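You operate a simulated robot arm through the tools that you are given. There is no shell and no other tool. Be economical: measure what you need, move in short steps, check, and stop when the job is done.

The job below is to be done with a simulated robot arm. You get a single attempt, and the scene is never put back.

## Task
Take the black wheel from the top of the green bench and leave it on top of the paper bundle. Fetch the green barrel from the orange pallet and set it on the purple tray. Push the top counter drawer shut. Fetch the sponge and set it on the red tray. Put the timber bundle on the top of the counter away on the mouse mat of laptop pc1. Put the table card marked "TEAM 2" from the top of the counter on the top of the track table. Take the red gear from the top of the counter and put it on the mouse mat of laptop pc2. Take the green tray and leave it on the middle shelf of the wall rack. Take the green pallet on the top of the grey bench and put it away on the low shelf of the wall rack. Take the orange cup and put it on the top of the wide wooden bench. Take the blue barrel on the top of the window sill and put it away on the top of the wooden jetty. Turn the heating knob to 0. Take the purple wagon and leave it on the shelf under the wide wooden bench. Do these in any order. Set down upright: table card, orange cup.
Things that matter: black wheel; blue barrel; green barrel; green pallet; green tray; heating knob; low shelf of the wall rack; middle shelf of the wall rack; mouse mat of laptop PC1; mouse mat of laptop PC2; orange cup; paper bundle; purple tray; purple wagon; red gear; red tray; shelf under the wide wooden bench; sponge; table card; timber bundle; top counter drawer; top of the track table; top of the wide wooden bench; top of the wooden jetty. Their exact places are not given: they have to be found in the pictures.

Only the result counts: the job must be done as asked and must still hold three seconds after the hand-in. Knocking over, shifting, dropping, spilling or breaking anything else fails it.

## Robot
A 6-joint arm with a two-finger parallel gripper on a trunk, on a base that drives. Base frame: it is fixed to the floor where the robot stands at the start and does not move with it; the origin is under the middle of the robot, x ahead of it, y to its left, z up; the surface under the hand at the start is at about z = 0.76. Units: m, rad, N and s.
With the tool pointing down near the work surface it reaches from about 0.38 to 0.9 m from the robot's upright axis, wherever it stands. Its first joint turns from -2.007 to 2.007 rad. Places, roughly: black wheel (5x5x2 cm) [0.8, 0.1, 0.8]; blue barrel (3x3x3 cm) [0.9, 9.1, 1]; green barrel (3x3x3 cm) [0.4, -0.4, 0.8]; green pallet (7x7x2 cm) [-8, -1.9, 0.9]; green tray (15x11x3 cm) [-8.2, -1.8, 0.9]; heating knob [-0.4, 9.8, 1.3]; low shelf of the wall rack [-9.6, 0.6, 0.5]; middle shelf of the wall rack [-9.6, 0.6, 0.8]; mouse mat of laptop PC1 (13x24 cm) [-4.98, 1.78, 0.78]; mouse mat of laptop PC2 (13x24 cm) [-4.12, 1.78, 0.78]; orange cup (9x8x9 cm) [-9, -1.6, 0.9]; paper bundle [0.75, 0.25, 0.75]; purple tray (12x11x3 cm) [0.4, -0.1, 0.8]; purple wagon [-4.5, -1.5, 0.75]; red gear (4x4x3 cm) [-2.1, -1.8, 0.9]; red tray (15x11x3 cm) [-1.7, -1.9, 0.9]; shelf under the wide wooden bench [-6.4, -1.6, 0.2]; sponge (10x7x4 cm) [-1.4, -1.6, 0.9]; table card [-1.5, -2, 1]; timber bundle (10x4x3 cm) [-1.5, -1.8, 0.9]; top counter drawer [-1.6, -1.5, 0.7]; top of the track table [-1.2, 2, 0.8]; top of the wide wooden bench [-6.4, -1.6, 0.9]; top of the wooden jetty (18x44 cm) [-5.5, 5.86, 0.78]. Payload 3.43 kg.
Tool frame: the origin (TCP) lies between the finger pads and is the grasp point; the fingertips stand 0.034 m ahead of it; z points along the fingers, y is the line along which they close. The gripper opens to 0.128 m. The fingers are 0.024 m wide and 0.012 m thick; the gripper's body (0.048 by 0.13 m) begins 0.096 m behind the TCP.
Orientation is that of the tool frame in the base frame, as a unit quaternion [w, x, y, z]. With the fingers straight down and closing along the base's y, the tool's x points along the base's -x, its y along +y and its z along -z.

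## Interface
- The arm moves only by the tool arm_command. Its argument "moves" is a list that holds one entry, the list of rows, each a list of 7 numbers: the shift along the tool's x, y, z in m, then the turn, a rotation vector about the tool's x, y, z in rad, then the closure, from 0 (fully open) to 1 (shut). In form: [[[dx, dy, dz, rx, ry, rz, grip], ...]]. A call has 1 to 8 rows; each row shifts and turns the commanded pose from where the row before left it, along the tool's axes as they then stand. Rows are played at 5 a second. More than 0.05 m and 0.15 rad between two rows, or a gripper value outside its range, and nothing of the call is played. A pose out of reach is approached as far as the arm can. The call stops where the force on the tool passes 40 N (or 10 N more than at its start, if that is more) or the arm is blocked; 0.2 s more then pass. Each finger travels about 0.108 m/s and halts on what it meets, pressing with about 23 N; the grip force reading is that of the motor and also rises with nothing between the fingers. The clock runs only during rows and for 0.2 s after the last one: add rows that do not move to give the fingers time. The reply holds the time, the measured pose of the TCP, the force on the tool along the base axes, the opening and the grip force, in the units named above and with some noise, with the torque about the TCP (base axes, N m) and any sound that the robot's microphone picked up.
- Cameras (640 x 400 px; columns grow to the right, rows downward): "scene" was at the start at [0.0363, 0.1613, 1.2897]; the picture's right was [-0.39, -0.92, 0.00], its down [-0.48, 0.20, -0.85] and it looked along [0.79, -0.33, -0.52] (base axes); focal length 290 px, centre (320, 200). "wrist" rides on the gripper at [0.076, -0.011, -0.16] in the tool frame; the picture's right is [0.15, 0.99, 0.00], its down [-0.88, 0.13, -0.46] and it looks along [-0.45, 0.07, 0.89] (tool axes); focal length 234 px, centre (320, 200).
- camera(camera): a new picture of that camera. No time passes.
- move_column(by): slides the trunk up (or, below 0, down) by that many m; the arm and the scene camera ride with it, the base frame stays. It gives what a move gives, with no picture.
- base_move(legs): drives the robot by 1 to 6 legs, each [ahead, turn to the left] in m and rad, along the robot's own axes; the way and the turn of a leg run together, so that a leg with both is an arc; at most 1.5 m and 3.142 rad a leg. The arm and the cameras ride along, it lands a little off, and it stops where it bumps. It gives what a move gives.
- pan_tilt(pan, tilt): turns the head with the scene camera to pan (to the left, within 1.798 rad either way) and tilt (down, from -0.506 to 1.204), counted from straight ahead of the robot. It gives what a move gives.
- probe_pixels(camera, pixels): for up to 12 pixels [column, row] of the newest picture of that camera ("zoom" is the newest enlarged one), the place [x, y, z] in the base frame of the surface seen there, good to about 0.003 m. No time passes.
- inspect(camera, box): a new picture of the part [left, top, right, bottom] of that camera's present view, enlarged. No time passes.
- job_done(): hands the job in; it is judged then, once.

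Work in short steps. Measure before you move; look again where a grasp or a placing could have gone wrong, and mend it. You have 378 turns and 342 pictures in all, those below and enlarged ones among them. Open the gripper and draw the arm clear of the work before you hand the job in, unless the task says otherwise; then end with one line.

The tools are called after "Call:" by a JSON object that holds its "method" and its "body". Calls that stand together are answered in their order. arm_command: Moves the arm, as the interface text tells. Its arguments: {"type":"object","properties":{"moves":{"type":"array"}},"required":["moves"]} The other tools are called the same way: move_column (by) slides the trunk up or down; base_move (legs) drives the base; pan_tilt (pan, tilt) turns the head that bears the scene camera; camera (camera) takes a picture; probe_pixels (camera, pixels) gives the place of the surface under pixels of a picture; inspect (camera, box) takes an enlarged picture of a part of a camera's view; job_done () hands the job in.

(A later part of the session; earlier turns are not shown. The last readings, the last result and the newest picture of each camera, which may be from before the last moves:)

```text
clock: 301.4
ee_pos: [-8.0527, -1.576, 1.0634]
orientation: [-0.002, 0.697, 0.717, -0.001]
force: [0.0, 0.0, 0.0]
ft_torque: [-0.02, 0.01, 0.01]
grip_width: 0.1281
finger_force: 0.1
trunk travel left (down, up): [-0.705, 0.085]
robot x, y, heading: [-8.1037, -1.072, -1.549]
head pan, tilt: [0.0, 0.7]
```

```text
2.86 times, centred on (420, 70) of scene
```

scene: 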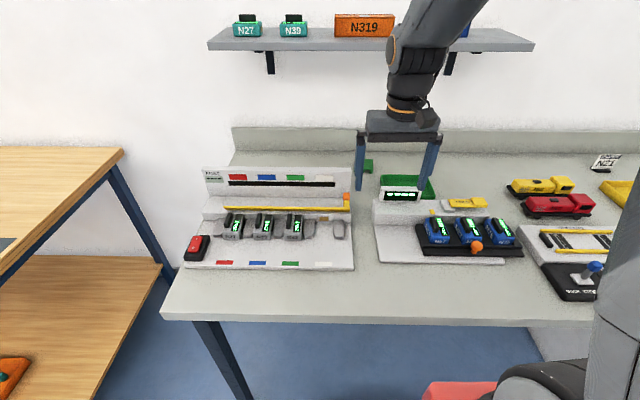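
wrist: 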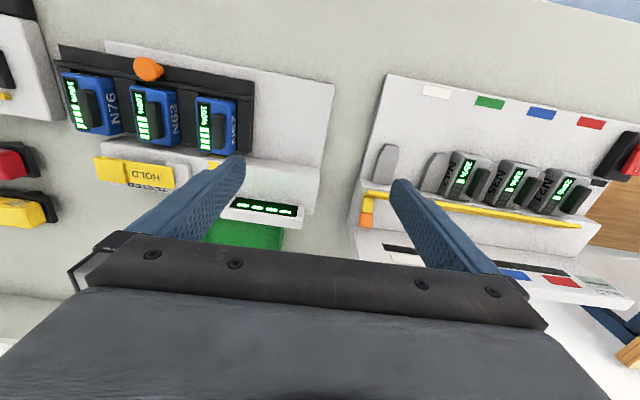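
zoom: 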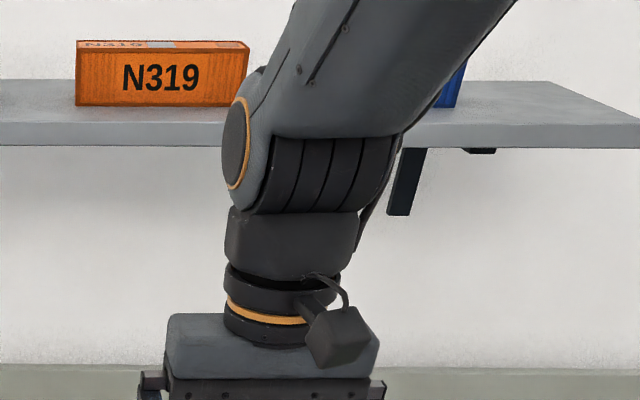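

The wrist stack is ~0.30 m above the TCP, so near the wall shelf I'll use a 30° forward tilt, pinching the tray's short (-x) wall. I move the hand for a better view of tray and pallet.

Call:
{"method": "arm_command", "body": {"moves": [[[-0.01, -0.045, -0.01, 0, 0, 0, 0], [-0.01, -0.045, -0.01, 0, 0, 0, 0], [-0.01, -0.045, -0.01, 0, 0, 0, 0], [-0.02, -0.035, 0, 0, 0, 0, 0], [-0.04, 0, 0, 0, 0, 0, 0], [-0.04, 0, 0, 0, 0, 0, 0], [0, 0, 0, 0, 0, 0, 0]]]}}

Call:
{"method": "camera", "body": {"camera": "wrist"}}

```text
clock: 303.0
ee_pos: [-8.2197, -1.7087, 1.0934]
orientation: [-0.001, 0.698, 0.717, 0.0]
force: [0.4, 0.8, -0.3]
ft_torque: [0.0, 0.01, -0.02]
grip_width: 0.1281
finger_force: 0.0
trunk travel left (down, up): [-0.705, 0.085]
robot x, y, heading: [-8.1026, -1.0697, -1.548]
head pan, tilt: [0.0, 0.7]
```

```text
269 pictures are left
```

wrist: 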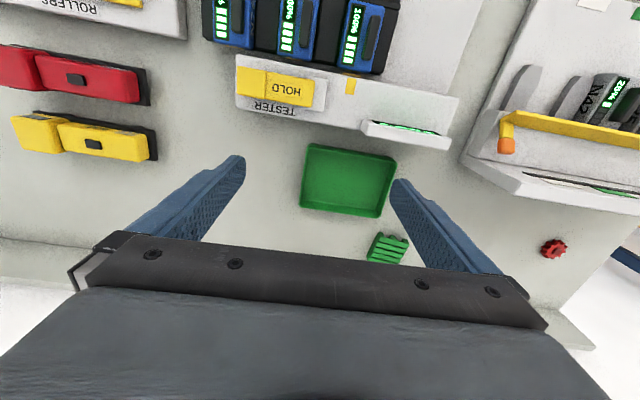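

Call:
{"method": "probe_pixels", "body": {"camera": "wrist", "pixels": [[312, 145], [394, 158], [382, 214], [302, 205], [307, 175], [303, 176], [345, 180], [310, 150], [305, 200], [378, 237], [404, 262], [370, 256]]}}

Call:
{"method": "inspect", "body": {"camera": "wrist", "box": [260, 110, 440, 270]}}

```text
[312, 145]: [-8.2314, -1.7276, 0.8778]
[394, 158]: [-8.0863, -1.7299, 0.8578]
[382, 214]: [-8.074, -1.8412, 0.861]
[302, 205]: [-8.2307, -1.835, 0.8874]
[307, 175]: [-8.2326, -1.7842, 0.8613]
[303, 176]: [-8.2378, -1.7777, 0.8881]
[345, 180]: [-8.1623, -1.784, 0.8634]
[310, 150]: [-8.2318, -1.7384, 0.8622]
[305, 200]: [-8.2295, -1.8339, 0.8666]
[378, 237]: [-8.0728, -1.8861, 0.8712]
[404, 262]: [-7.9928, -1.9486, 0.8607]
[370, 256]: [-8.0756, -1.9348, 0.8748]
```

```text
2.50 times, centred on (350, 190) of wrist
```

zoom: 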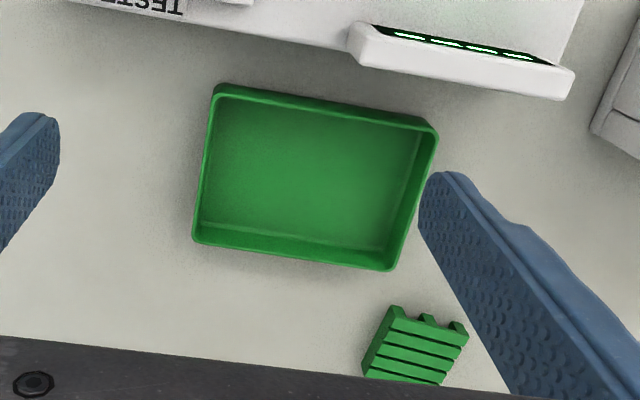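

Tray's -x wall is at x≈-8.236, y centre -1.785, floor 0.8625, rim 0.888. I tilt 0.52 rad, narrow to 5 cm and move above the wall.

Call:
{"method": "arm_command", "body": {"moves": [[[0, 0, 0, 0, -0.13, 0, 0.6], [0, 0, 0, 0, -0.13, 0, 0.6], [0, 0, 0, 0, -0.13, 0, 0.6], [0, 0, 0, 0, -0.13, 0, 0.6], [-0.0065, -0.005, 0.0395, 0, 0, 0, 0.6], [-0.0065, -0.005, 0.0395, 0, 0, 0, 0.6], [-0.0065, -0.006, 0.0395, 0, 0, 0, 0.6], [0, 0, 0, 0, 0, 0, 0.6]]]}}

Call:
{"method": "camera", "body": {"camera": "wrist"}}

Call:
{"method": "camera", "body": {"camera": "scene"}}

```text
clock: 304.8
ee_pos: [-8.2306, -1.7851, 1.001]
orientation: [0.182, 0.674, 0.693, -0.18]
force: [-0.1, 0.5, 1.2]
ft_torque: [-0.02, 0.02, -0.03]
grip_width: 0.0509
finger_force: 0.1
trunk travel left (down, up): [-0.705, 0.085]
robot x, y, heading: [-8.1021, -1.0687, -1.549]
head pan, tilt: [0.0, 0.7]
```

```text
267 pictures are left
```

wrist: 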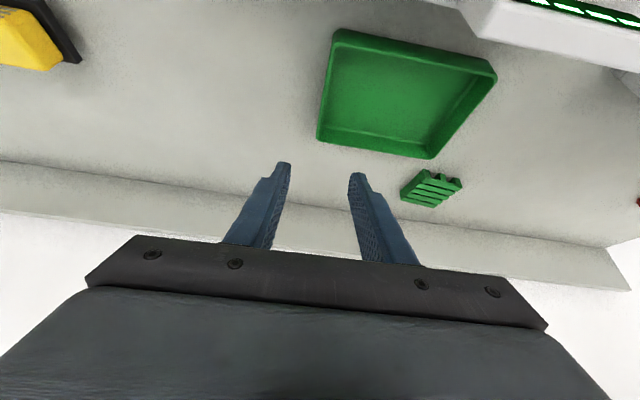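

```text
266 pictures are left
```

scene: 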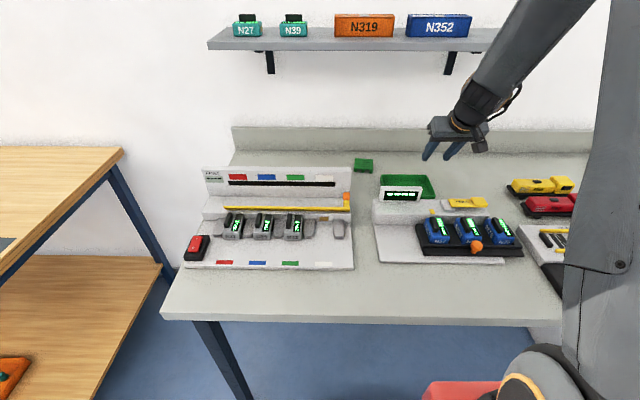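

Call:
{"method": "probe_pixels", "body": {"camera": "wrist", "pixels": [[334, 40], [326, 85], [319, 130], [318, 138], [335, 32], [330, 85]]}}

```text
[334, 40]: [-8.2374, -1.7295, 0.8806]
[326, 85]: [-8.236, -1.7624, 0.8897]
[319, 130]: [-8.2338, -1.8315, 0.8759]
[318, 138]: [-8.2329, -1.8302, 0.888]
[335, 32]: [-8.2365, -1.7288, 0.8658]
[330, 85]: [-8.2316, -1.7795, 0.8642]
```

Wall centre x≈-8.2345. Descend 0.10 straight down around it.

Call:
{"method": "arm_command", "body": {"moves": [[[0.0125, -0.002, 0.0217, 0, 0, 0, 0.6], [0.0125, -0.002, 0.0217, 0, 0, 0, 0.6], [0.0125, 0, 0.0217, 0, 0, 0, 0.6], [0.0115, 0, 0.02, 0, 0, 0, 0.6], [0, 0, 0, 0, 0, 0, 0.6]]]}}

Call:
{"method": "camera", "body": {"camera": "wrist"}}

```text
clock: 306.0
ee_pos: [-8.2353, -1.7861, 0.9026]
orientation: [0.183, 0.673, 0.693, -0.179]
force: [-0.4, 0.2, 0.0]
ft_torque: [-0.03, -0.02, -0.01]
grip_width: 0.051
finger_force: 0.0
trunk travel left (down, up): [-0.705, 0.085]
robot x, y, heading: [-8.1044, -1.0667, -1.552]
head pan, tilt: [0.0, 0.7]
```

```text
265 pictures are left
```

wrist: 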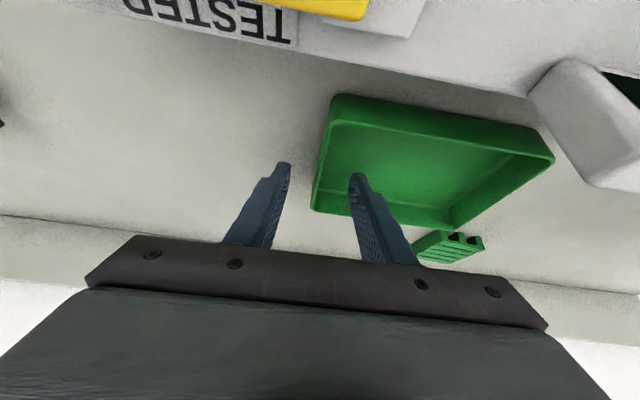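

One finger inside, one outside. Close on the wall.

Call:
{"method": "arm_command", "body": {"moves": [[[0, 0, 0, 0, 0, 0, 0.85], [0, 0, 0, 0, 0, 0, 1], [0, 0, 0, 0, 0, 0, 1], [0, 0, 0, 0, 0, 0, 1]]]}}

```text
clock: 307.0
ee_pos: [-8.2357, -1.7856, 0.9023]
orientation: [0.183, 0.674, 0.693, -0.179]
force: [-1.2, 0.3, 1.1]
ft_torque: [-0.04, -0.02, 0.0]
grip_width: 0.0025
finger_force: 23.2
trunk travel left (down, up): [-0.705, 0.085]
robot x, y, heading: [-8.1035, -1.066, -1.551]
head pan, tilt: [0.0, 0.7]
```

Closed to 2.5 mm (wall thickness). Lift a little and check.

Call:
{"method": "arm_command", "body": {"moves": [[[-0.005, 0, -0.0087, 0, 0, 0, 1], [-0.01, 0, -0.0173, 0, 0, 0, 1], [-0.01, 0, -0.0173, 0, 0, 0, 1], [0, 0, 0, 0, 0, 0, 1]]]}}

Call:
{"method": "camera", "body": {"camera": "wrist"}}

Call:
{"method": "inspect", "body": {"camera": "scene", "box": [340, 100, 540, 225]}}

```text
clock: 308.0
ee_pos: [-8.2369, -1.7869, 0.9515]
orientation: [0.183, 0.673, 0.694, -0.179]
force: [0.2, 1.1, -1.1]
ft_torque: [-0.01, 0.11, -0.02]
grip_width: 0.0026
finger_force: 23.1
trunk travel left (down, up): [-0.705, 0.085]
robot x, y, heading: [-8.103, -1.0668, -1.552]
head pan, tilt: [0.0, 0.7]
```

```text
264 pictures are left
```

wrist: 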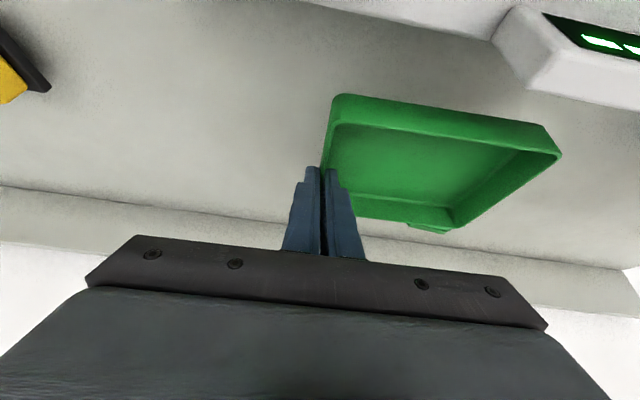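

```text
3.20 times, centred on (440, 162) of scene
```

zoom: 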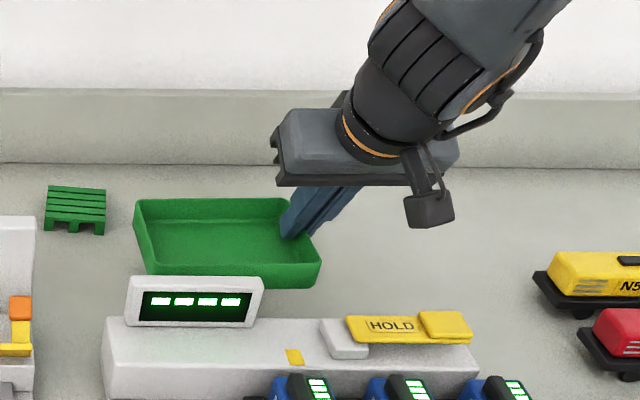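

Tray is held level. Raise 0.15 m and pull back.

Call:
{"method": "arm_command", "body": {"moves": [[[-0.022, 0, -0.038, 0, 0, 0, 1], [-0.022, 0, -0.038, 0, 0, 0, 1], [-0.022, 0, -0.038, 0, 0, 0, 1], [0.035, 0.02, -0.02, 0, 0, 0, 1], [0.035, 0.02, -0.02, 0, 0, 0, 1], [0.035, 0.02, -0.02, 0, 0, 0, 1], [0.035, 0.02, -0.02, 0, 0, 0, 1], [0, 0, 0, 0, 0, 0, 1]]]}}

Call:
{"method": "camera", "body": {"camera": "scene"}}

```text
clock: 309.8
ee_pos: [-8.162, -1.6251, 1.0837]
orientation: [0.184, 0.673, 0.694, -0.179]
force: [0.7, 0.3, -1.7]
ft_torque: [0.01, 0.11, 0.04]
grip_width: 0.0021
finger_force: 23.1
trunk travel left (down, up): [-0.705, 0.085]
robot x, y, heading: [-8.1102, -1.0687, -1.546]
head pan, tilt: [0.0, 0.7]
```

```text
262 pictures are left
```

scene: 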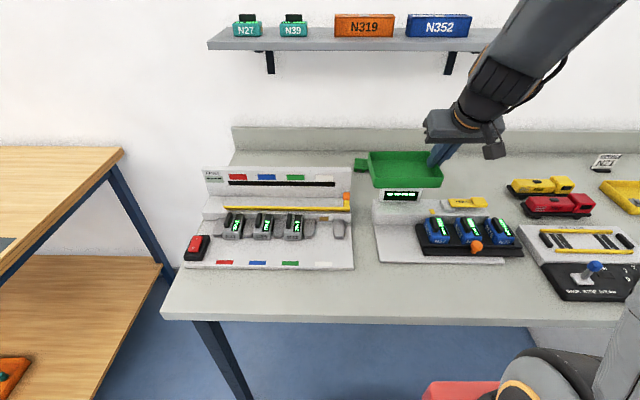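

Back off and turn toward the rack side (-x), then look.

Call:
{"method": "base_move", "body": {"legs": [[-0.4, 0], [0, -1.58]]}}

Call:
{"method": "pan_tilt", "body": {"pan": -0.6, "tilt": 0.35}}

Call:
{"method": "camera", "body": {"camera": "scene"}}

```text
clock: 316.1
ee_pos: [-8.6672, -0.6002, 1.0838]
orientation: [0.001, 0.967, 0.007, -0.256]
force: [0.0, 0.1, -1.3]
ft_torque: [0.09, 0.02, 0.02]
grip_width: 0.0024
finger_force: 22.9
trunk travel left (down, up): [-0.705, 0.085]
robot x, y, heading: [-8.1143, -0.6689, -3.136]
head pan, tilt: [0.0, 0.7]
```

```text
clock: 317.1
ee_pos: [-8.6673, -0.5995, 1.084]
orientation: [0.001, 0.966, 0.008, -0.257]
force: [0.5, 0.4, -1.0]
ft_torque: [0.08, 0.0, 0.01]
grip_width: 0.0025
finger_force: 23.0
trunk travel left (down, up): [-0.705, 0.085]
robot x, y, heading: [-8.1067, -0.6632, -3.136]
head pan, tilt: [-0.6, 0.351]
```

```text
261 pictures are left
```

scene: 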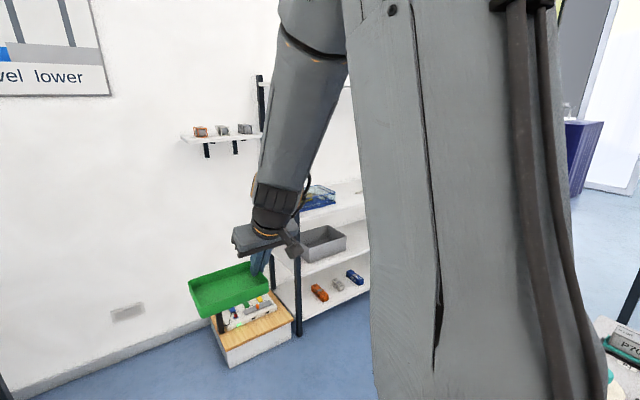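

I probe the rack shelves visible.

Call:
{"method": "probe_pixels", "body": {"camera": "scene", "pixels": [[340, 205], [350, 255], [345, 300], [300, 300], [262, 80], [350, 180], [290, 330], [255, 325], [225, 345], [315, 230], [618, 310], [610, 345]]}}

Call:
{"method": "inspect", "body": {"camera": "scene", "box": [170, 60, 380, 370]}}

```text
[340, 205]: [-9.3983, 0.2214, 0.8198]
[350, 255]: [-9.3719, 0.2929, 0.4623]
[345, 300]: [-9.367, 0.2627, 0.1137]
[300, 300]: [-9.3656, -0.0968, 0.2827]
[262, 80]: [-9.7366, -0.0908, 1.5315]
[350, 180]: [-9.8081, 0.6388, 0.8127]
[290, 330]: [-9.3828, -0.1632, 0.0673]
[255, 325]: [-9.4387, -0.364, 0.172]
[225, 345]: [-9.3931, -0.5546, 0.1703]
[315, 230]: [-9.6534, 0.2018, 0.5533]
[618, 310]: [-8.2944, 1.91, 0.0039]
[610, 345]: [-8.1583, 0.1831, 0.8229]
```

```text
1.29 times, centred on (275, 215) of scene
```

zoom: 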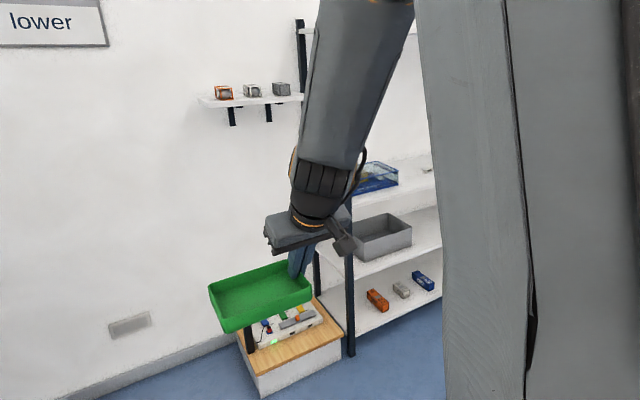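

Shelves: z≈0.46 (low), 0.81 (middle), front x≈-9.37. I advance to x≈-8.75 and turn to face +y to check the passage.

Call:
{"method": "base_move", "body": {"legs": [[0.66, 0], [0, -1.57]]}}

Call:
{"method": "pan_tilt", "body": {"pan": -0.1, "tilt": 0.6}}

Call:
{"method": "camera", "body": {"camera": "scene"}}

```text
clock: 324.6
ee_pos: [-8.6603, -0.1139, 1.084]
orientation: [0.186, -0.669, 0.698, 0.177]
force: [-0.3, -0.1, -1.3]
ft_torque: [0.01, -0.06, -0.01]
grip_width: 0.0025
finger_force: 22.6
trunk travel left (down, up): [-0.705, 0.085]
robot x, y, heading: [-8.7601, -0.6652, 1.52]
head pan, tilt: [-0.6, 0.351]
```

```text
clock: 325.6
ee_pos: [-8.6603, -0.1143, 1.0848]
orientation: [0.186, -0.668, 0.698, 0.176]
force: [-0.3, 0.3, -0.7]
ft_torque: [-0.02, -0.1, 0.0]
grip_width: 0.0024
finger_force: 23.1
trunk travel left (down, up): [-0.705, 0.085]
robot x, y, heading: [-8.758, -0.6634, 1.523]
head pan, tilt: [-0.099, 0.6]
```

```text
259 pictures are left
```

scene: 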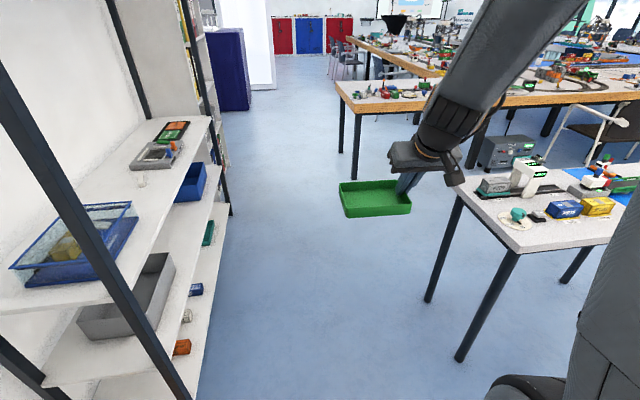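

A clear passage. I probe table edge and free shelf places.

Call:
{"method": "probe_pixels", "body": {"camera": "scene", "pixels": [[510, 250], [452, 190], [460, 360], [125, 250], [150, 225], [190, 160], [142, 180], [170, 250], [180, 225], [215, 190], [160, 290], [170, 160]]}}

Call:
{"method": "inspect", "body": {"camera": "scene", "box": [0, 80, 260, 400]}}

```text
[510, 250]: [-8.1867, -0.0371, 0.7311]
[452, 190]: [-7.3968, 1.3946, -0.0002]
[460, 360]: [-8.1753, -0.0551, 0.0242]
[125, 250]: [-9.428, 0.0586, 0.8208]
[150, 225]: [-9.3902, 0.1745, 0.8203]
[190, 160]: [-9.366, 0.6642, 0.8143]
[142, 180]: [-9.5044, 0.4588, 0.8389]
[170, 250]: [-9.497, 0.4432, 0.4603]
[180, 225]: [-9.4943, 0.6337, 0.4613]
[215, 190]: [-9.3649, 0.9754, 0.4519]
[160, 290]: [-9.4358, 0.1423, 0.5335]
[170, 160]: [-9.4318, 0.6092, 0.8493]
```

```text
1.25 times, centred on (130, 240) of scene
```

zoom: 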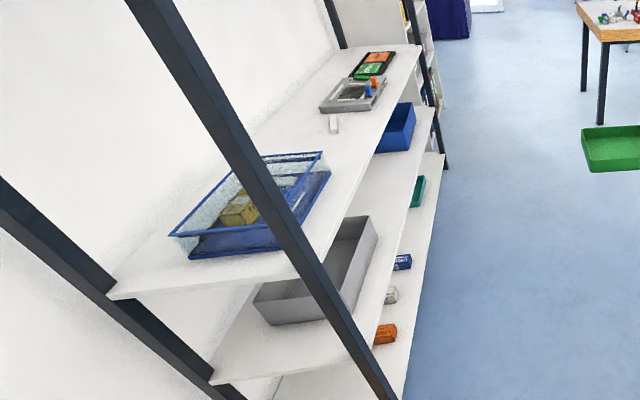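

Call:
{"method": "probe_pixels", "body": {"camera": "zoom", "pixels": [[328, 180], [322, 153], [292, 235], [265, 155], [333, 130], [335, 116], [322, 110], [365, 110], [384, 85], [340, 150], [350, 170], [300, 140]]}}

Call:
{"method": "inspect", "body": {"camera": "scene", "box": [90, 105, 230, 225]}}

```text
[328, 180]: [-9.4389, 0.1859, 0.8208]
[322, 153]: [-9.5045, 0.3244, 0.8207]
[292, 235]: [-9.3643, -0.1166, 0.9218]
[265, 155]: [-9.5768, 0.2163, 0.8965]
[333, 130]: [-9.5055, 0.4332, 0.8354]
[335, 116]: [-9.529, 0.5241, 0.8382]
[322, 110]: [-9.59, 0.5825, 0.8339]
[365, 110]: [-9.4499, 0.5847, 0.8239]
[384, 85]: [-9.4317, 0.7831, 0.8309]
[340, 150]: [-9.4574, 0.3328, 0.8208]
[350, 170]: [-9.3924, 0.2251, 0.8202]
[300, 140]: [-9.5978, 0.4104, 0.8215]
```

```text
3.33 times, centred on (160, 165) of scene
```

zoom: 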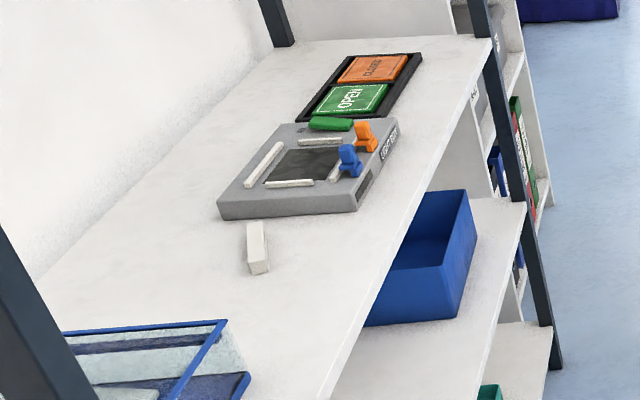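

Call:
{"method": "probe_pixels", "body": {"camera": "zoom", "pixels": [[227, 323], [250, 378], [70, 335], [250, 265], [268, 270], [245, 225], [265, 225], [260, 350], [420, 60], [470, 45], [330, 50], [200, 300]]}}

```text
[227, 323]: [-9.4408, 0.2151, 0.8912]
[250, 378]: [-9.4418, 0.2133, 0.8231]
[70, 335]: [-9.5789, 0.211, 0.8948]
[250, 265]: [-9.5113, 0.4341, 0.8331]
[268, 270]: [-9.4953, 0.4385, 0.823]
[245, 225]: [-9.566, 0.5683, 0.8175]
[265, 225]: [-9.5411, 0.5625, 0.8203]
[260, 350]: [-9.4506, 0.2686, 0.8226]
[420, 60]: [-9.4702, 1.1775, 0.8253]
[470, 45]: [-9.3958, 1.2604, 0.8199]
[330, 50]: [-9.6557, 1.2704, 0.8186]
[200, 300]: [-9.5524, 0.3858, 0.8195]
```

Free gap on the middle shelf: y 0.22–0.43. I drive to about (-8.79,0.335) and face the rack.

Call:
{"method": "base_move", "body": {"legs": [[0, 0.08], [1.0, 0], [0, 1.54]]}}

Call:
{"method": "pan_tilt", "body": {"pan": 0.0, "tilt": 0.6}}

Call:
{"method": "camera", "body": {"camera": "scene"}}

```text
clock: 335.0
ee_pos: [-9.3399, 0.4122, 1.0843]
orientation: [-0.001, 0.967, -0.004, -0.256]
force: [-0.7, -0.5, -1.7]
ft_torque: [0.08, 0.01, 0.04]
grip_width: 0.0026
finger_force: 23.4
trunk travel left (down, up): [-0.705, 0.085]
robot x, y, heading: [-8.7853, 0.3308, 3.123]
head pan, tilt: [-0.099, 0.6]
```

```text
clock: 335.6
ee_pos: [-9.3394, 0.4127, 1.0838]
orientation: [-0.001, 0.967, -0.004, -0.256]
force: [-0.6, 0.2, -1.0]
ft_torque: [0.07, 0.0, -0.02]
grip_width: 0.0024
finger_force: 22.7
trunk travel left (down, up): [-0.705, 0.085]
robot x, y, heading: [-8.7859, 0.3355, 3.121]
head pan, tilt: [0.0, 0.6]
```

```text
256 pictures are left
```

scene: 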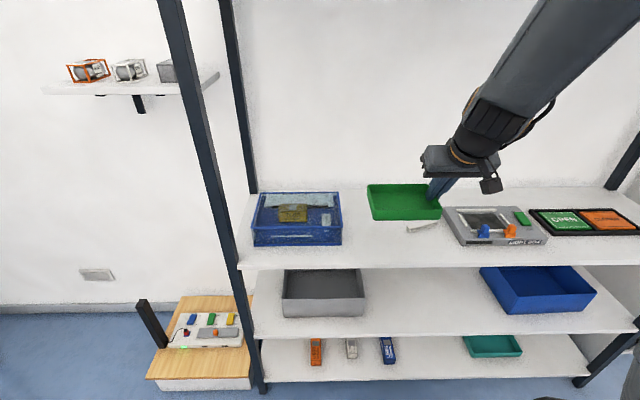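

Hand is at (-9.339,0.412). Advance 0.11 m, then lower 0.20 m.

Call:
{"method": "arm_command", "body": {"moves": [[[-0.0318, 0.003, 0.0183, 0, 0, 0, 1], [-0.0318, 0.003, 0.0183, 0, 0, 0, 1], [-0.0318, 0.002, 0.0183, 0, 0, 0, 1], [0.0225, 0, 0.039, 0, 0, 0, 1], [0.0225, 0, 0.039, 0, 0, 0, 1], [0.0225, 0, 0.039, 0, 0, 0, 1], [0.0225, 0, 0.039, 0, 0, 0, 1], [0, 0, 0, 0, 0, 0, 1]]]}}

Call:
{"method": "camera", "body": {"camera": "scene"}}

Call:
{"method": "camera", "body": {"camera": "wrist"}}

```text
clock: 337.4
ee_pos: [-9.4466, 0.4026, 0.9013]
orientation: [-0.006, 0.967, 0.016, -0.255]
force: [-0.8, 1.5, -0.2]
ft_torque: [-0.02, -0.01, -0.11]
grip_width: 0.002
finger_force: 23.5
trunk travel left (down, up): [-0.705, 0.085]
robot x, y, heading: [-8.783, 0.3322, 3.126]
head pan, tilt: [0.0, 0.6]
```

```text
255 pictures are left
```

scene: 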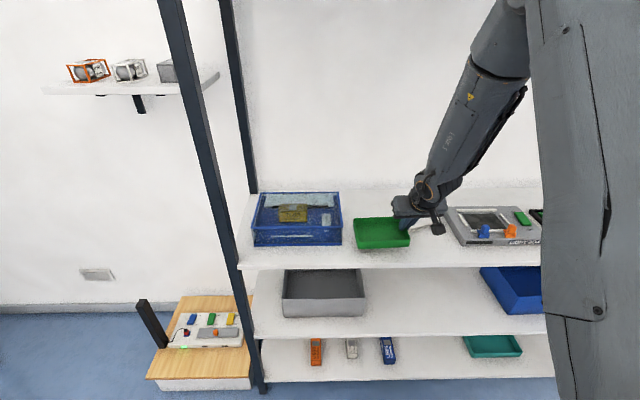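

```text
254 pictures are left
```

wrist: 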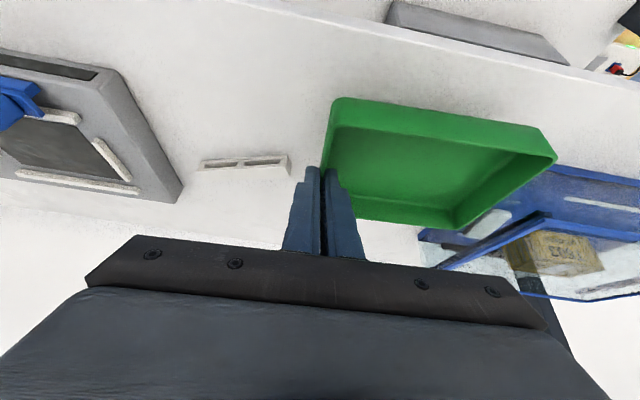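

A slight sideways force appeared; I zoom in to check tray–tank clearance.

Call:
{"method": "inspect", "body": {"camera": "scene", "box": [300, 170, 460, 270]}}

Call:
{"method": "probe_pixels", "body": {"camera": "zoom", "pixels": [[228, 195], [222, 285], [225, 250], [330, 315], [425, 300], [165, 100], [165, 300], [340, 195], [435, 260], [330, 290]]}}

```text
4.00 times, centred on (380, 220) of scene
```

zoom: 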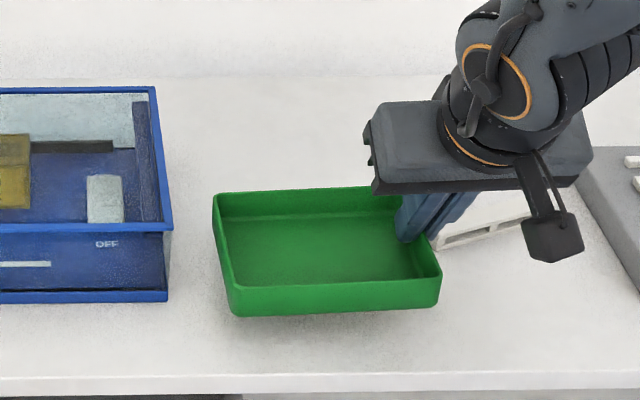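

```text
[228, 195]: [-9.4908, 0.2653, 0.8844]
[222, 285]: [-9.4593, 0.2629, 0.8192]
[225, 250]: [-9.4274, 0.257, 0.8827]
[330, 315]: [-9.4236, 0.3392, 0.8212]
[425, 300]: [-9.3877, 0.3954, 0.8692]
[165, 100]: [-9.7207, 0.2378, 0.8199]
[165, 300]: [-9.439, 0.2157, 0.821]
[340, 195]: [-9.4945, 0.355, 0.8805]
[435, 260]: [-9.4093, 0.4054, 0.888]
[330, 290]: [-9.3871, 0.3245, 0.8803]
```

No contact; tray is level 4 cm above the shelf. Lower the rest gently.

Call:
{"method": "arm_command", "body": {"moves": [[[0.01, 0, 0.0173, 0, 0, 0, 1], [0.0065, 0, 0.0113, 0, 0, 0, 1], [0.0015, 0, 0.0026, 0, 0, 0, 1], [0, 0, 0, 0, 0, 0, 1]]]}}

```text
clock: 338.4
ee_pos: [-9.447, 0.4039, 0.8654]
orientation: [-0.002, 0.967, -0.004, -0.256]
force: [-0.3, -0.2, -1.0]
ft_torque: [0.04, 0.0, -0.02]
grip_width: 0.0023
finger_force: 23.2
trunk travel left (down, up): [-0.705, 0.085]
robot x, y, heading: [-8.785, 0.3368, 3.124]
head pan, tilt: [0.0, 0.6]
```

Call:
{"method": "arm_command", "body": {"moves": [[[0.0015, 0, 0.0026, 0, 0, 0, 1], [0, 0, 0, 0, 0, 0, 0.92], [0, 0, 0, 0, 0, 0, 0.85], [0, 0, 0, 0, 0, 0, 0.8], [-0.02, 0, -0.035, 0, 0, 0, 0.8], [-0.02, 0, -0.035, 0, 0, 0, 0.8], [-0.02, 0, -0.035, 0, 0, 0, 0.8], [0, 0, 0, 0, 0, 0, 0.8]]]}}

Call:
{"method": "camera", "body": {"camera": "scene"}}

```text
clock: 340.2
ee_pos: [-9.4451, 0.4031, 0.9846]
orientation: [0.0, 0.967, -0.01, -0.256]
force: [0.0, 0.5, 0.3]
ft_torque: [-0.03, 0.0, 0.02]
grip_width: 0.0259
finger_force: 0.1
trunk travel left (down, up): [-0.705, 0.085]
robot x, y, heading: [-8.7847, 0.3336, 3.124]
head pan, tilt: [0.0, 0.6]
```

```text
252 pictures are left
```

scene: 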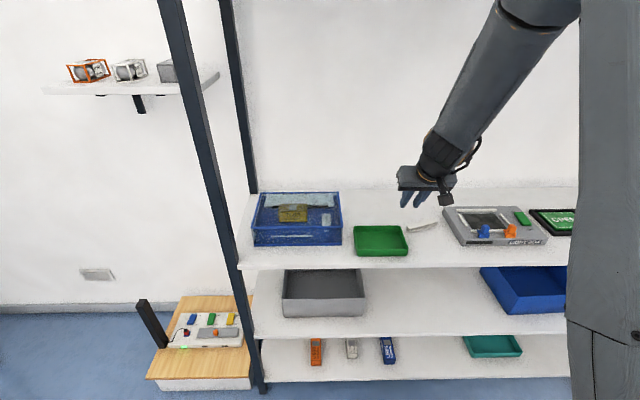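

Tray is on the middle shelf. I withdraw the hand and drive back to the grey bench for the pallet.

Call:
{"method": "arm_command", "body": {"moves": [[[-0.022, 0, -0.038, 0, 0, 0, 0.3], [-0.022, 0, -0.038, 0, 0, 0, 0.3], [0.038, 0, -0.022, 0, 0, 0, 0.3], [0.038, 0, -0.022, 0, 0, 0, 0.3], [0.01, 0, -0.005, 0, 0, 0, 0.3], [0, 0, 0, 0, 0, 0, 0.3]]]}}

Call:
{"method": "probe_pixels", "body": {"camera": "scene", "pixels": [[420, 310], [365, 312], [485, 300], [420, 330], [420, 275], [380, 290]]}}

Call:
{"method": "base_move", "body": {"legs": [[0, 1.57], [1.0, 0], [0, 1.57], [0.72, 0], [0, -1.57]]}}

```text
clock: 341.6
ee_pos: [-9.3485, 0.406, 1.0714]
orientation: [-0.002, 0.967, -0.003, -0.256]
force: [-0.1, -1.1, 0.1]
ft_torque: [0.02, 0.04, 0.02]
grip_width: 0.0896
finger_force: 0.1
trunk travel left (down, up): [-0.705, 0.085]
robot x, y, heading: [-8.7849, 0.3333, 3.125]
head pan, tilt: [0.0, 0.6]
```

```text
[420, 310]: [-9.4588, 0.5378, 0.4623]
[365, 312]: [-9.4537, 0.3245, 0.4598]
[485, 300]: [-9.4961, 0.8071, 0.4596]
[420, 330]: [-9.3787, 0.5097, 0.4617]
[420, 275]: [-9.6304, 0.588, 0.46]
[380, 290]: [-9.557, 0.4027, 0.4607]
```

```text
clock: 362.0
ee_pos: [-8.0763, -1.1637, 1.0701]
orientation: [0.188, 0.652, 0.713, -0.174]
force: [0.0, -0.8, 0.0]
ft_torque: [-0.01, 0.03, 0.0]
grip_width: 0.0897
finger_force: 0.1
trunk travel left (down, up): [-0.705, 0.085]
robot x, y, heading: [-8.0555, -0.5969, -1.483]
head pan, tilt: [0.0, 0.6]
```

Call:
{"method": "base_move", "body": {"legs": [[0, -0.085], [0.46, 0]]}}

Call:
{"method": "arm_command", "body": {"moves": [[[-0.026, 0, 0.015, 0, 0, 0, 0.2], [-0.026, 0, 0.015, 0, 0, 0, 0.2], [-0.026, 0, 0.015, 0, 0, 0, 0.2], [0, 0, 0, 0, 0, 0, 0.2]]]}}

Call:
{"method": "camera", "body": {"camera": "wrist"}}

Call:
{"method": "camera", "body": {"camera": "scene"}}

```text
clock: 365.2
ee_pos: [-8.1227, -1.6086, 1.0717]
orientation: [0.181, 0.682, 0.685, -0.181]
force: [-0.7, -0.9, 0.0]
ft_torque: [-0.01, 0.0, -0.02]
grip_width: 0.0895
finger_force: 0.1
trunk travel left (down, up): [-0.705, 0.085]
robot x, y, heading: [-8.0577, -1.0432, -1.574]
head pan, tilt: [0.0, 0.6]
```

```text
clock: 366.2
ee_pos: [-8.1222, -1.6988, 1.072]
orientation: [0.181, 0.682, 0.685, -0.18]
force: [0.3, -0.5, -0.6]
ft_torque: [0.0, 0.01, -0.01]
grip_width: 0.1026
finger_force: 0.0
trunk travel left (down, up): [-0.705, 0.085]
robot x, y, heading: [-8.0607, -1.0463, -1.575]
head pan, tilt: [0.0, 0.6]
```

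```text
251 pictures are left
```

wrist: 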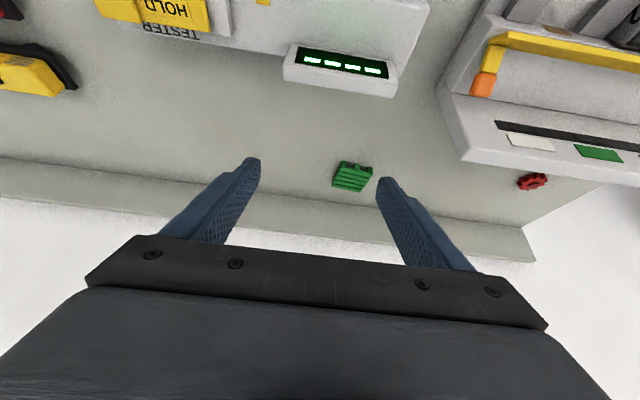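

```text
250 pictures are left
```

scene: 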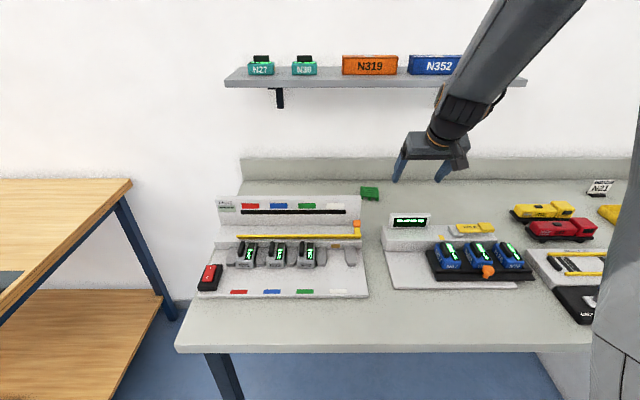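

The pallet is at (352,176) in the wrist view; I zoom and probe it.

Call:
{"method": "inspect", "body": {"camera": "wrist", "box": [312, 145, 392, 205]}}

Call:
{"method": "probe_pixels", "body": {"camera": "wrist", "pixels": [[338, 164], [371, 171], [364, 190], [334, 183], [352, 177], [345, 175]]}}

```text
6.67 times, centred on (352, 175) of wrist
```

zoom: 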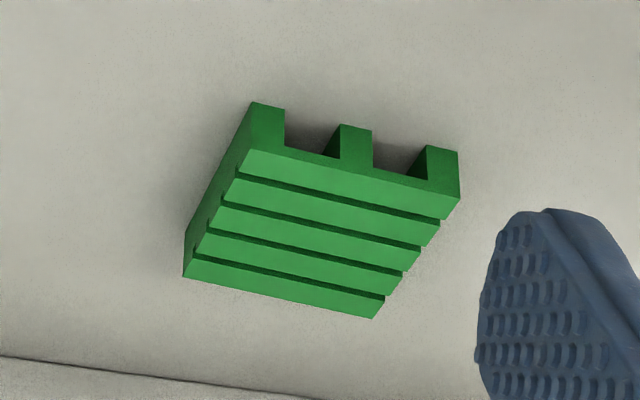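

```text
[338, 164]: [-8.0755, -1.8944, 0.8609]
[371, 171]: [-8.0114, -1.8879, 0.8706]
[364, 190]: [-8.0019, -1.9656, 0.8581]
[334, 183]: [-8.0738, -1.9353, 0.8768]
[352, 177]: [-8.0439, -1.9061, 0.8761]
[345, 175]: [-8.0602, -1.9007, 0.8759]
```

Call:
{"method": "probe_pixels", "body": {"camera": "zoom", "pixels": [[252, 158], [452, 210], [370, 310], [192, 268], [320, 230], [235, 180], [420, 240], [460, 190]]}}

```text
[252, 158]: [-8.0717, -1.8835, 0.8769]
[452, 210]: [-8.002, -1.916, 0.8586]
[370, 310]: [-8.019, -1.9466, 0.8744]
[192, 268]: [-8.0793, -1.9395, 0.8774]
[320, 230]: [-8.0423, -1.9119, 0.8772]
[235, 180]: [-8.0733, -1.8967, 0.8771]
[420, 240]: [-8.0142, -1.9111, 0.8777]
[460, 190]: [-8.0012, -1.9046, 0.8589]
```

Pallet centre ≈(-8.045,-1.914), yaw ~7° clockwise. I rotate the hand about vertical by 0.12 and move above it (z 1.0).

Call:
{"method": "arm_command", "body": {"moves": [[[0, 0, 0, 0.06, 0, 0.104, 0.2], [-0.0259, 0.0203, 0.0316, 0, 0, 0, 0.2], [-0.0259, 0.0203, 0.0316, 0, 0, 0, 0.2], [-0.0259, 0.0203, 0.0316, 0, 0, 0, 0.2], [-0.0259, 0.0203, 0.0316, 0, 0, 0, 0.2], [-0.0259, 0.0203, 0.0316, 0, 0, 0, 0.2], [0, 0, 0, 0, 0, 0, 0.2]]]}}

Call:
{"method": "camera", "body": {"camera": "wrist"}}

```text
clock: 367.8
ee_pos: [-8.0463, -1.8992, 0.9946]
orientation: [0.17, 0.721, 0.644, -0.192]
force: [0.4, 0.1, 0.1]
ft_torque: [-0.01, 0.02, 0.01]
grip_width: 0.1023
finger_force: 0.1
trunk travel left (down, up): [-0.705, 0.085]
robot x, y, heading: [-8.0591, -1.0473, -1.574]
head pan, tilt: [0.0, 0.6]
```

```text
248 pictures are left
```

wrist: 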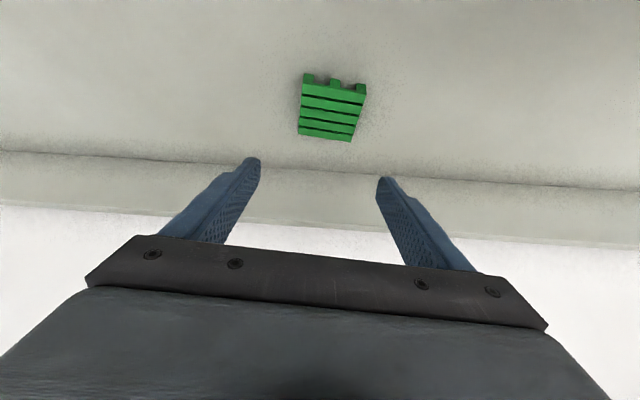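

Aligned. Descend to 0.898 and close.

Call:
{"method": "arm_command", "body": {"moves": [[[0.02, 0, 0.0346, 0, 0, 0, 0.2], [0.02, 0, 0.0346, 0, 0, 0, 0.2], [0.008, 0, 0.0145, 0, 0, 0, 0.2], [0, 0, 0, 0, 0, 0, 0.2], [0, 0, 0, 0, 0, 0, 0.6], [0, 0, 0, 0, 0, 0, 1], [0, 0, 0, 0, 0, 0, 1]]]}}

Call:
{"method": "camera", "body": {"camera": "wrist"}}

```text
clock: 369.4
ee_pos: [-8.0425, -1.9014, 0.8993]
orientation: [0.17, 0.721, 0.644, -0.192]
force: [-1.3, -0.3, 0.5]
ft_torque: [-0.05, 0.03, -0.02]
grip_width: 0.0631
finger_force: 23.2
trunk travel left (down, up): [-0.705, 0.085]
robot x, y, heading: [-8.0649, -1.0425, -1.577]
head pan, tilt: [0.0, 0.6]
```

```text
247 pictures are left
```

wrist: 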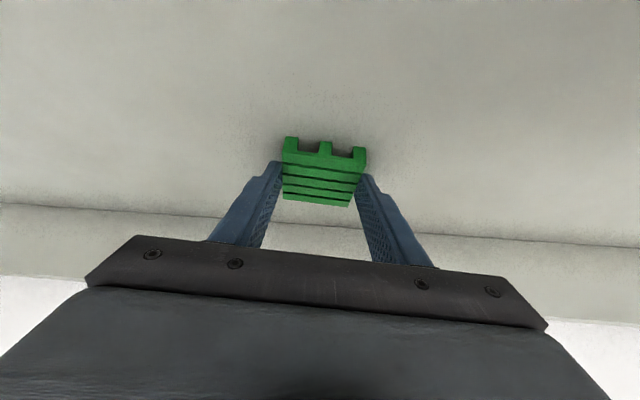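

Gripped (0.063). Lift 0.12, then pull back.

Call:
{"method": "arm_command", "body": {"moves": [[[-0.02, 0, -0.0346, 0, 0, 0, 1], [-0.02, 0, -0.0346, 0, 0, 0, 1], [-0.02, 0, -0.0346, 0, 0, 0, 1], [0.039, 0, -0.022, 0, 0, 0, 1], [0.039, 0, -0.022, 0, 0, 0, 1], [0.039, 0, -0.022, 0, 0, 0, 1], [0.039, 0, -0.022, 0, 0, 0, 1], [0.039, 0, -0.022, 0, 0, 0, 1]]]}}

Call:
{"method": "arm_command", "body": {"moves": [[[0.039, 0, -0.022, 0, 0, 0, 1], [0.017, 0, -0.01, 0, 0, 0, 1], [0, 0, -0.0, -0.06, 0, -0.104, 1], [0, 0, 0, 0, 0, 0, 1]]]}}

Call:
{"method": "camera", "body": {"camera": "wrist"}}

```text
clock: 371.2
ee_pos: [-8.0194, -1.6766, 1.0151]
orientation: [0.17, 0.722, 0.643, -0.192]
force: [-5.0, 2.2, 4.5]
ft_torque: [-0.04, -0.14, -0.03]
grip_width: 0.0629
finger_force: 23.5
trunk travel left (down, up): [-0.705, 0.085]
robot x, y, heading: [-8.0591, -1.0428, -1.574]
head pan, tilt: [0.0, 0.6]
```

```text
clock: 372.2
ee_pos: [-8.0119, -1.6124, 1.0174]
orientation: [0.181, 0.681, 0.686, -0.182]
force: [0.2, 0.7, -0.2]
ft_torque: [-0.03, 0.03, -0.03]
grip_width: 0.0632
finger_force: 22.6
trunk travel left (down, up): [-0.705, 0.085]
robot x, y, heading: [-8.0547, -1.0418, -1.573]
head pan, tilt: [0.0, 0.6]
```

```text
246 pictures are left
```

wrist: 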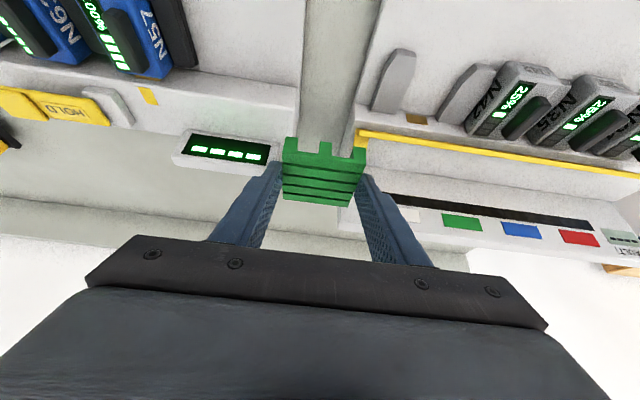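

Pallet held. A brief force spike: I check the bench for any change.

Call:
{"method": "camera", "body": {"camera": "scene"}}

```text
245 pictures are left
```

scene: 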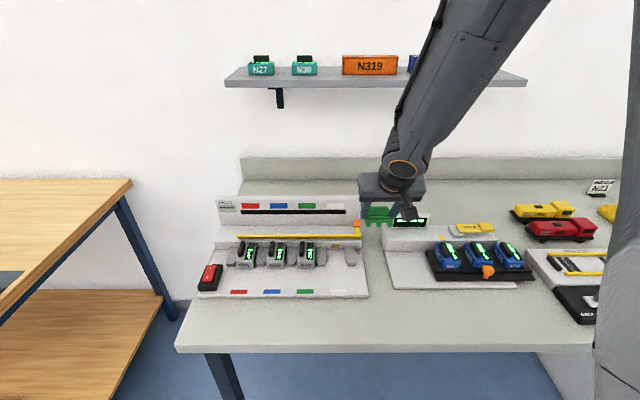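

Nothing disturbed. I drive to the rack again, aiming for robot (-8.72,0.57) facing it.

Call:
{"method": "base_move", "body": {"legs": [[-0.4, 0], [0, -1.57], [0.66, 0], [0, -1.57], [1.21, 0], [0, 1.57]]}}

Call:
{"method": "camera", "body": {"camera": "scene"}}

```text
clock: 395.4
ee_pos: [-9.2533, 0.6006, 1.0192]
orientation: [-0.007, 0.966, -0.024, -0.257]
force: [0.6, -0.3, -0.8]
ft_torque: [0.02, -0.03, 0.01]
grip_width: 0.063
finger_force: 22.6
trunk travel left (down, up): [-0.705, 0.085]
robot x, y, heading: [-8.6835, 0.6206, 3.081]
head pan, tilt: [0.0, 0.6]
```

```text
244 pictures are left
```

scene: 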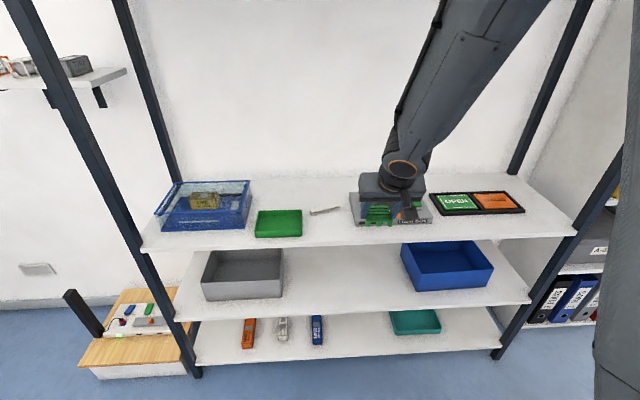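

I turn the base left 0.1 to bring the hand to y≈0.54 and then lower the trunk.

Call:
{"method": "base_move", "body": {"legs": [[0, 0.09]]}}

Call:
{"method": "probe_pixels", "body": {"camera": "scene", "pixels": [[405, 285], [400, 246], [283, 275], [340, 290], [340, 310], [345, 262], [350, 250], [340, 242]]}}

Call:
{"method": "move_column", "body": {"by": -0.3}}

```text
clock: 396.3
ee_pos: [-9.2505, 0.5498, 1.0182]
orientation: [0.005, 0.967, 0.021, -0.256]
force: [0.0, 0.3, -0.9]
ft_torque: [-0.02, 0.01, 0.02]
grip_width: 0.0634
finger_force: 23.4
trunk travel left (down, up): [-0.705, 0.085]
robot x, y, heading: [-8.6853, 0.6179, -3.104]
head pan, tilt: [0.0, 0.6]
```

```text
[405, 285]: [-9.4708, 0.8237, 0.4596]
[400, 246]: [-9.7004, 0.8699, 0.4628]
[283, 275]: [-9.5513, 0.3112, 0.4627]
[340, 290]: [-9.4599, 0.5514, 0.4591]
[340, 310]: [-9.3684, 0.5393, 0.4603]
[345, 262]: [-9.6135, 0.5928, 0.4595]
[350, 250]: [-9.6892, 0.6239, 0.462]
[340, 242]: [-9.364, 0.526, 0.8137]
```

```text
clock: 399.3
ee_pos: [-9.2512, 0.5485, 0.7182]
orientation: [0.005, 0.966, 0.021, -0.256]
force: [-0.5, -0.3, -0.3]
ft_torque: [0.05, -0.02, 0.04]
grip_width: 0.0631
finger_force: 23.1
trunk travel left (down, up): [-0.405, 0.385]
robot x, y, heading: [-8.6816, 0.6152, -3.106]
head pan, tilt: [0.0, 0.6]
```

Call:
{"method": "move_column", "body": {"by": -0.17}}

Call:
{"method": "arm_command", "body": {"moves": [[[-0.0364, 0, 0.021, 0, 0, 0, 1], [-0.0364, 0, 0.021, 0, 0, 0, 1], [-0.0364, 0, 0.021, 0, 0, 0, 1], [-0.0364, 0, 0.021, 0, 0, 0, 1], [0, 0, 0, 0, 0, 0, 1]]]}}

Call:
{"method": "camera", "body": {"camera": "wrist"}}

Call:
{"method": "camera", "body": {"camera": "scene"}}

```text
clock: 401.2
ee_pos: [-9.2705, 0.5492, 0.5485]
orientation: [0.005, 0.967, 0.02, -0.255]
force: [1.2, 0.9, -0.2]
ft_torque: [-0.02, -0.02, -0.01]
grip_width: 0.063
finger_force: 22.8
trunk travel left (down, up): [-0.235, 0.555]
robot x, y, heading: [-8.685, 0.6138, -3.11]
head pan, tilt: [0.0, 0.6]
```

```text
clock: 402.4
ee_pos: [-9.4388, 0.5414, 0.5462]
orientation: [0.005, 0.967, 0.02, -0.256]
force: [-0.4, -1.6, -0.4]
ft_torque: [0.01, -0.01, 0.04]
grip_width: 0.0631
finger_force: 23.3
trunk travel left (down, up): [-0.235, 0.555]
robot x, y, heading: [-8.686, 0.6162, -3.109]
head pan, tilt: [0.0, 0.6]
```

```text
243 pictures are left
```

wrist: 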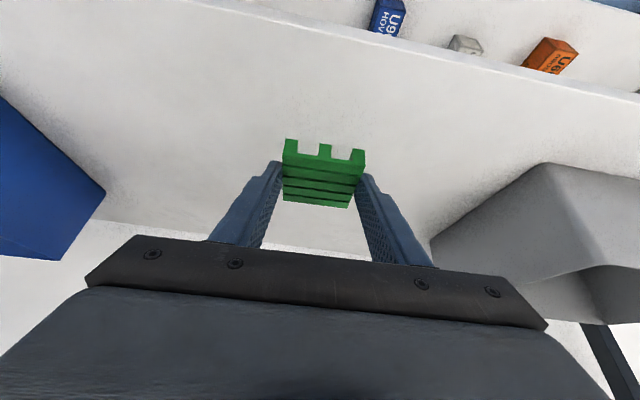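

```text
242 pictures are left
```

scene: 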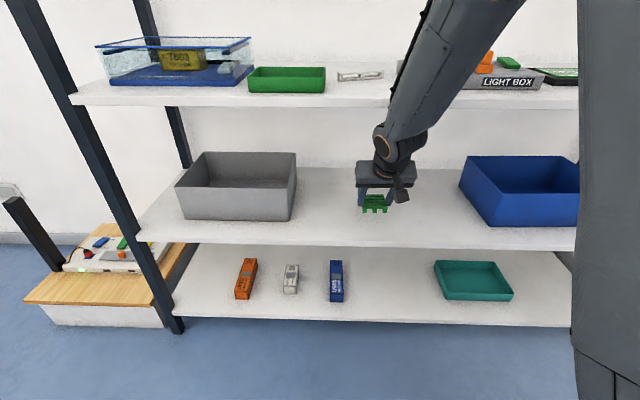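

Pallet is over free low-shelf space. Lower 0.045 gently.

Call:
{"method": "arm_command", "body": {"moves": [[[0.01, 0, 0.0173, 0, 0, 0, 1], [0.009, 0, 0.0156, 0, 0, 0, 1], [0.0025, 0, 0.0043, 0, 0, 0, 1], [0, 0, 0, 0, 0, 0, 1]]]}}

```text
clock: 403.4
ee_pos: [-9.4384, 0.5409, 0.5037]
orientation: [0.005, 0.967, 0.02, -0.254]
force: [1.6, 0.2, -0.5]
ft_torque: [-0.02, 0.0, 0.04]
grip_width: 0.0632
finger_force: 23.5
trunk travel left (down, up): [-0.235, 0.555]
robot x, y, heading: [-8.6835, 0.6172, -3.11]
head pan, tilt: [0.0, 0.6]
```

Call:
{"method": "arm_command", "body": {"moves": [[[0.0015, 0, 0.0026, 0, 0, 0, 1], [0, 0, 0, 0, 0, 0, 0.6], [0, 0, 0, 0, 0, 0, 0.2], [0, 0, 0, 0, 0, 0, 0.2], [0, 0, -0.035, 0, 0, 0, 0.2], [0, 0, -0.035, 0, 0, 0, 0.2], [0.035, 0, -0.02, 0, 0, 0, 0.2], [0.035, 0, -0.02, 0, 0, 0, 0.2]]]}}

Call:
{"method": "camera", "body": {"camera": "wrist"}}

```text
clock: 405.2
ee_pos: [-9.3242, 0.5431, 0.562]
orientation: [0.005, 0.967, 0.021, -0.255]
force: [-1.4, -0.4, 0.0]
ft_torque: [0.0, 0.01, 0.03]
grip_width: 0.1024
finger_force: 0.0
trunk travel left (down, up): [-0.235, 0.555]
robot x, y, heading: [-8.6829, 0.6189, -3.105]
head pan, tilt: [0.0, 0.6]
```

```text
241 pictures are left
```

wrist: 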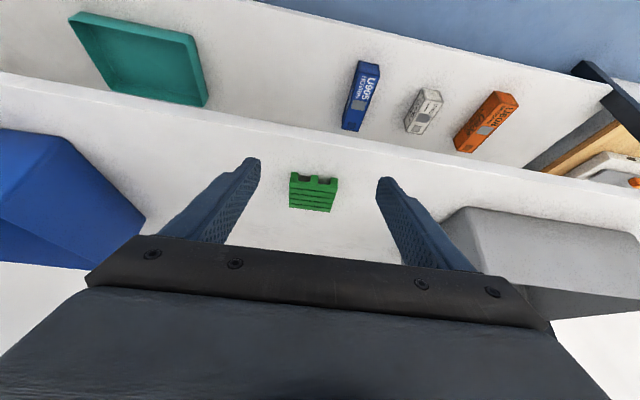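

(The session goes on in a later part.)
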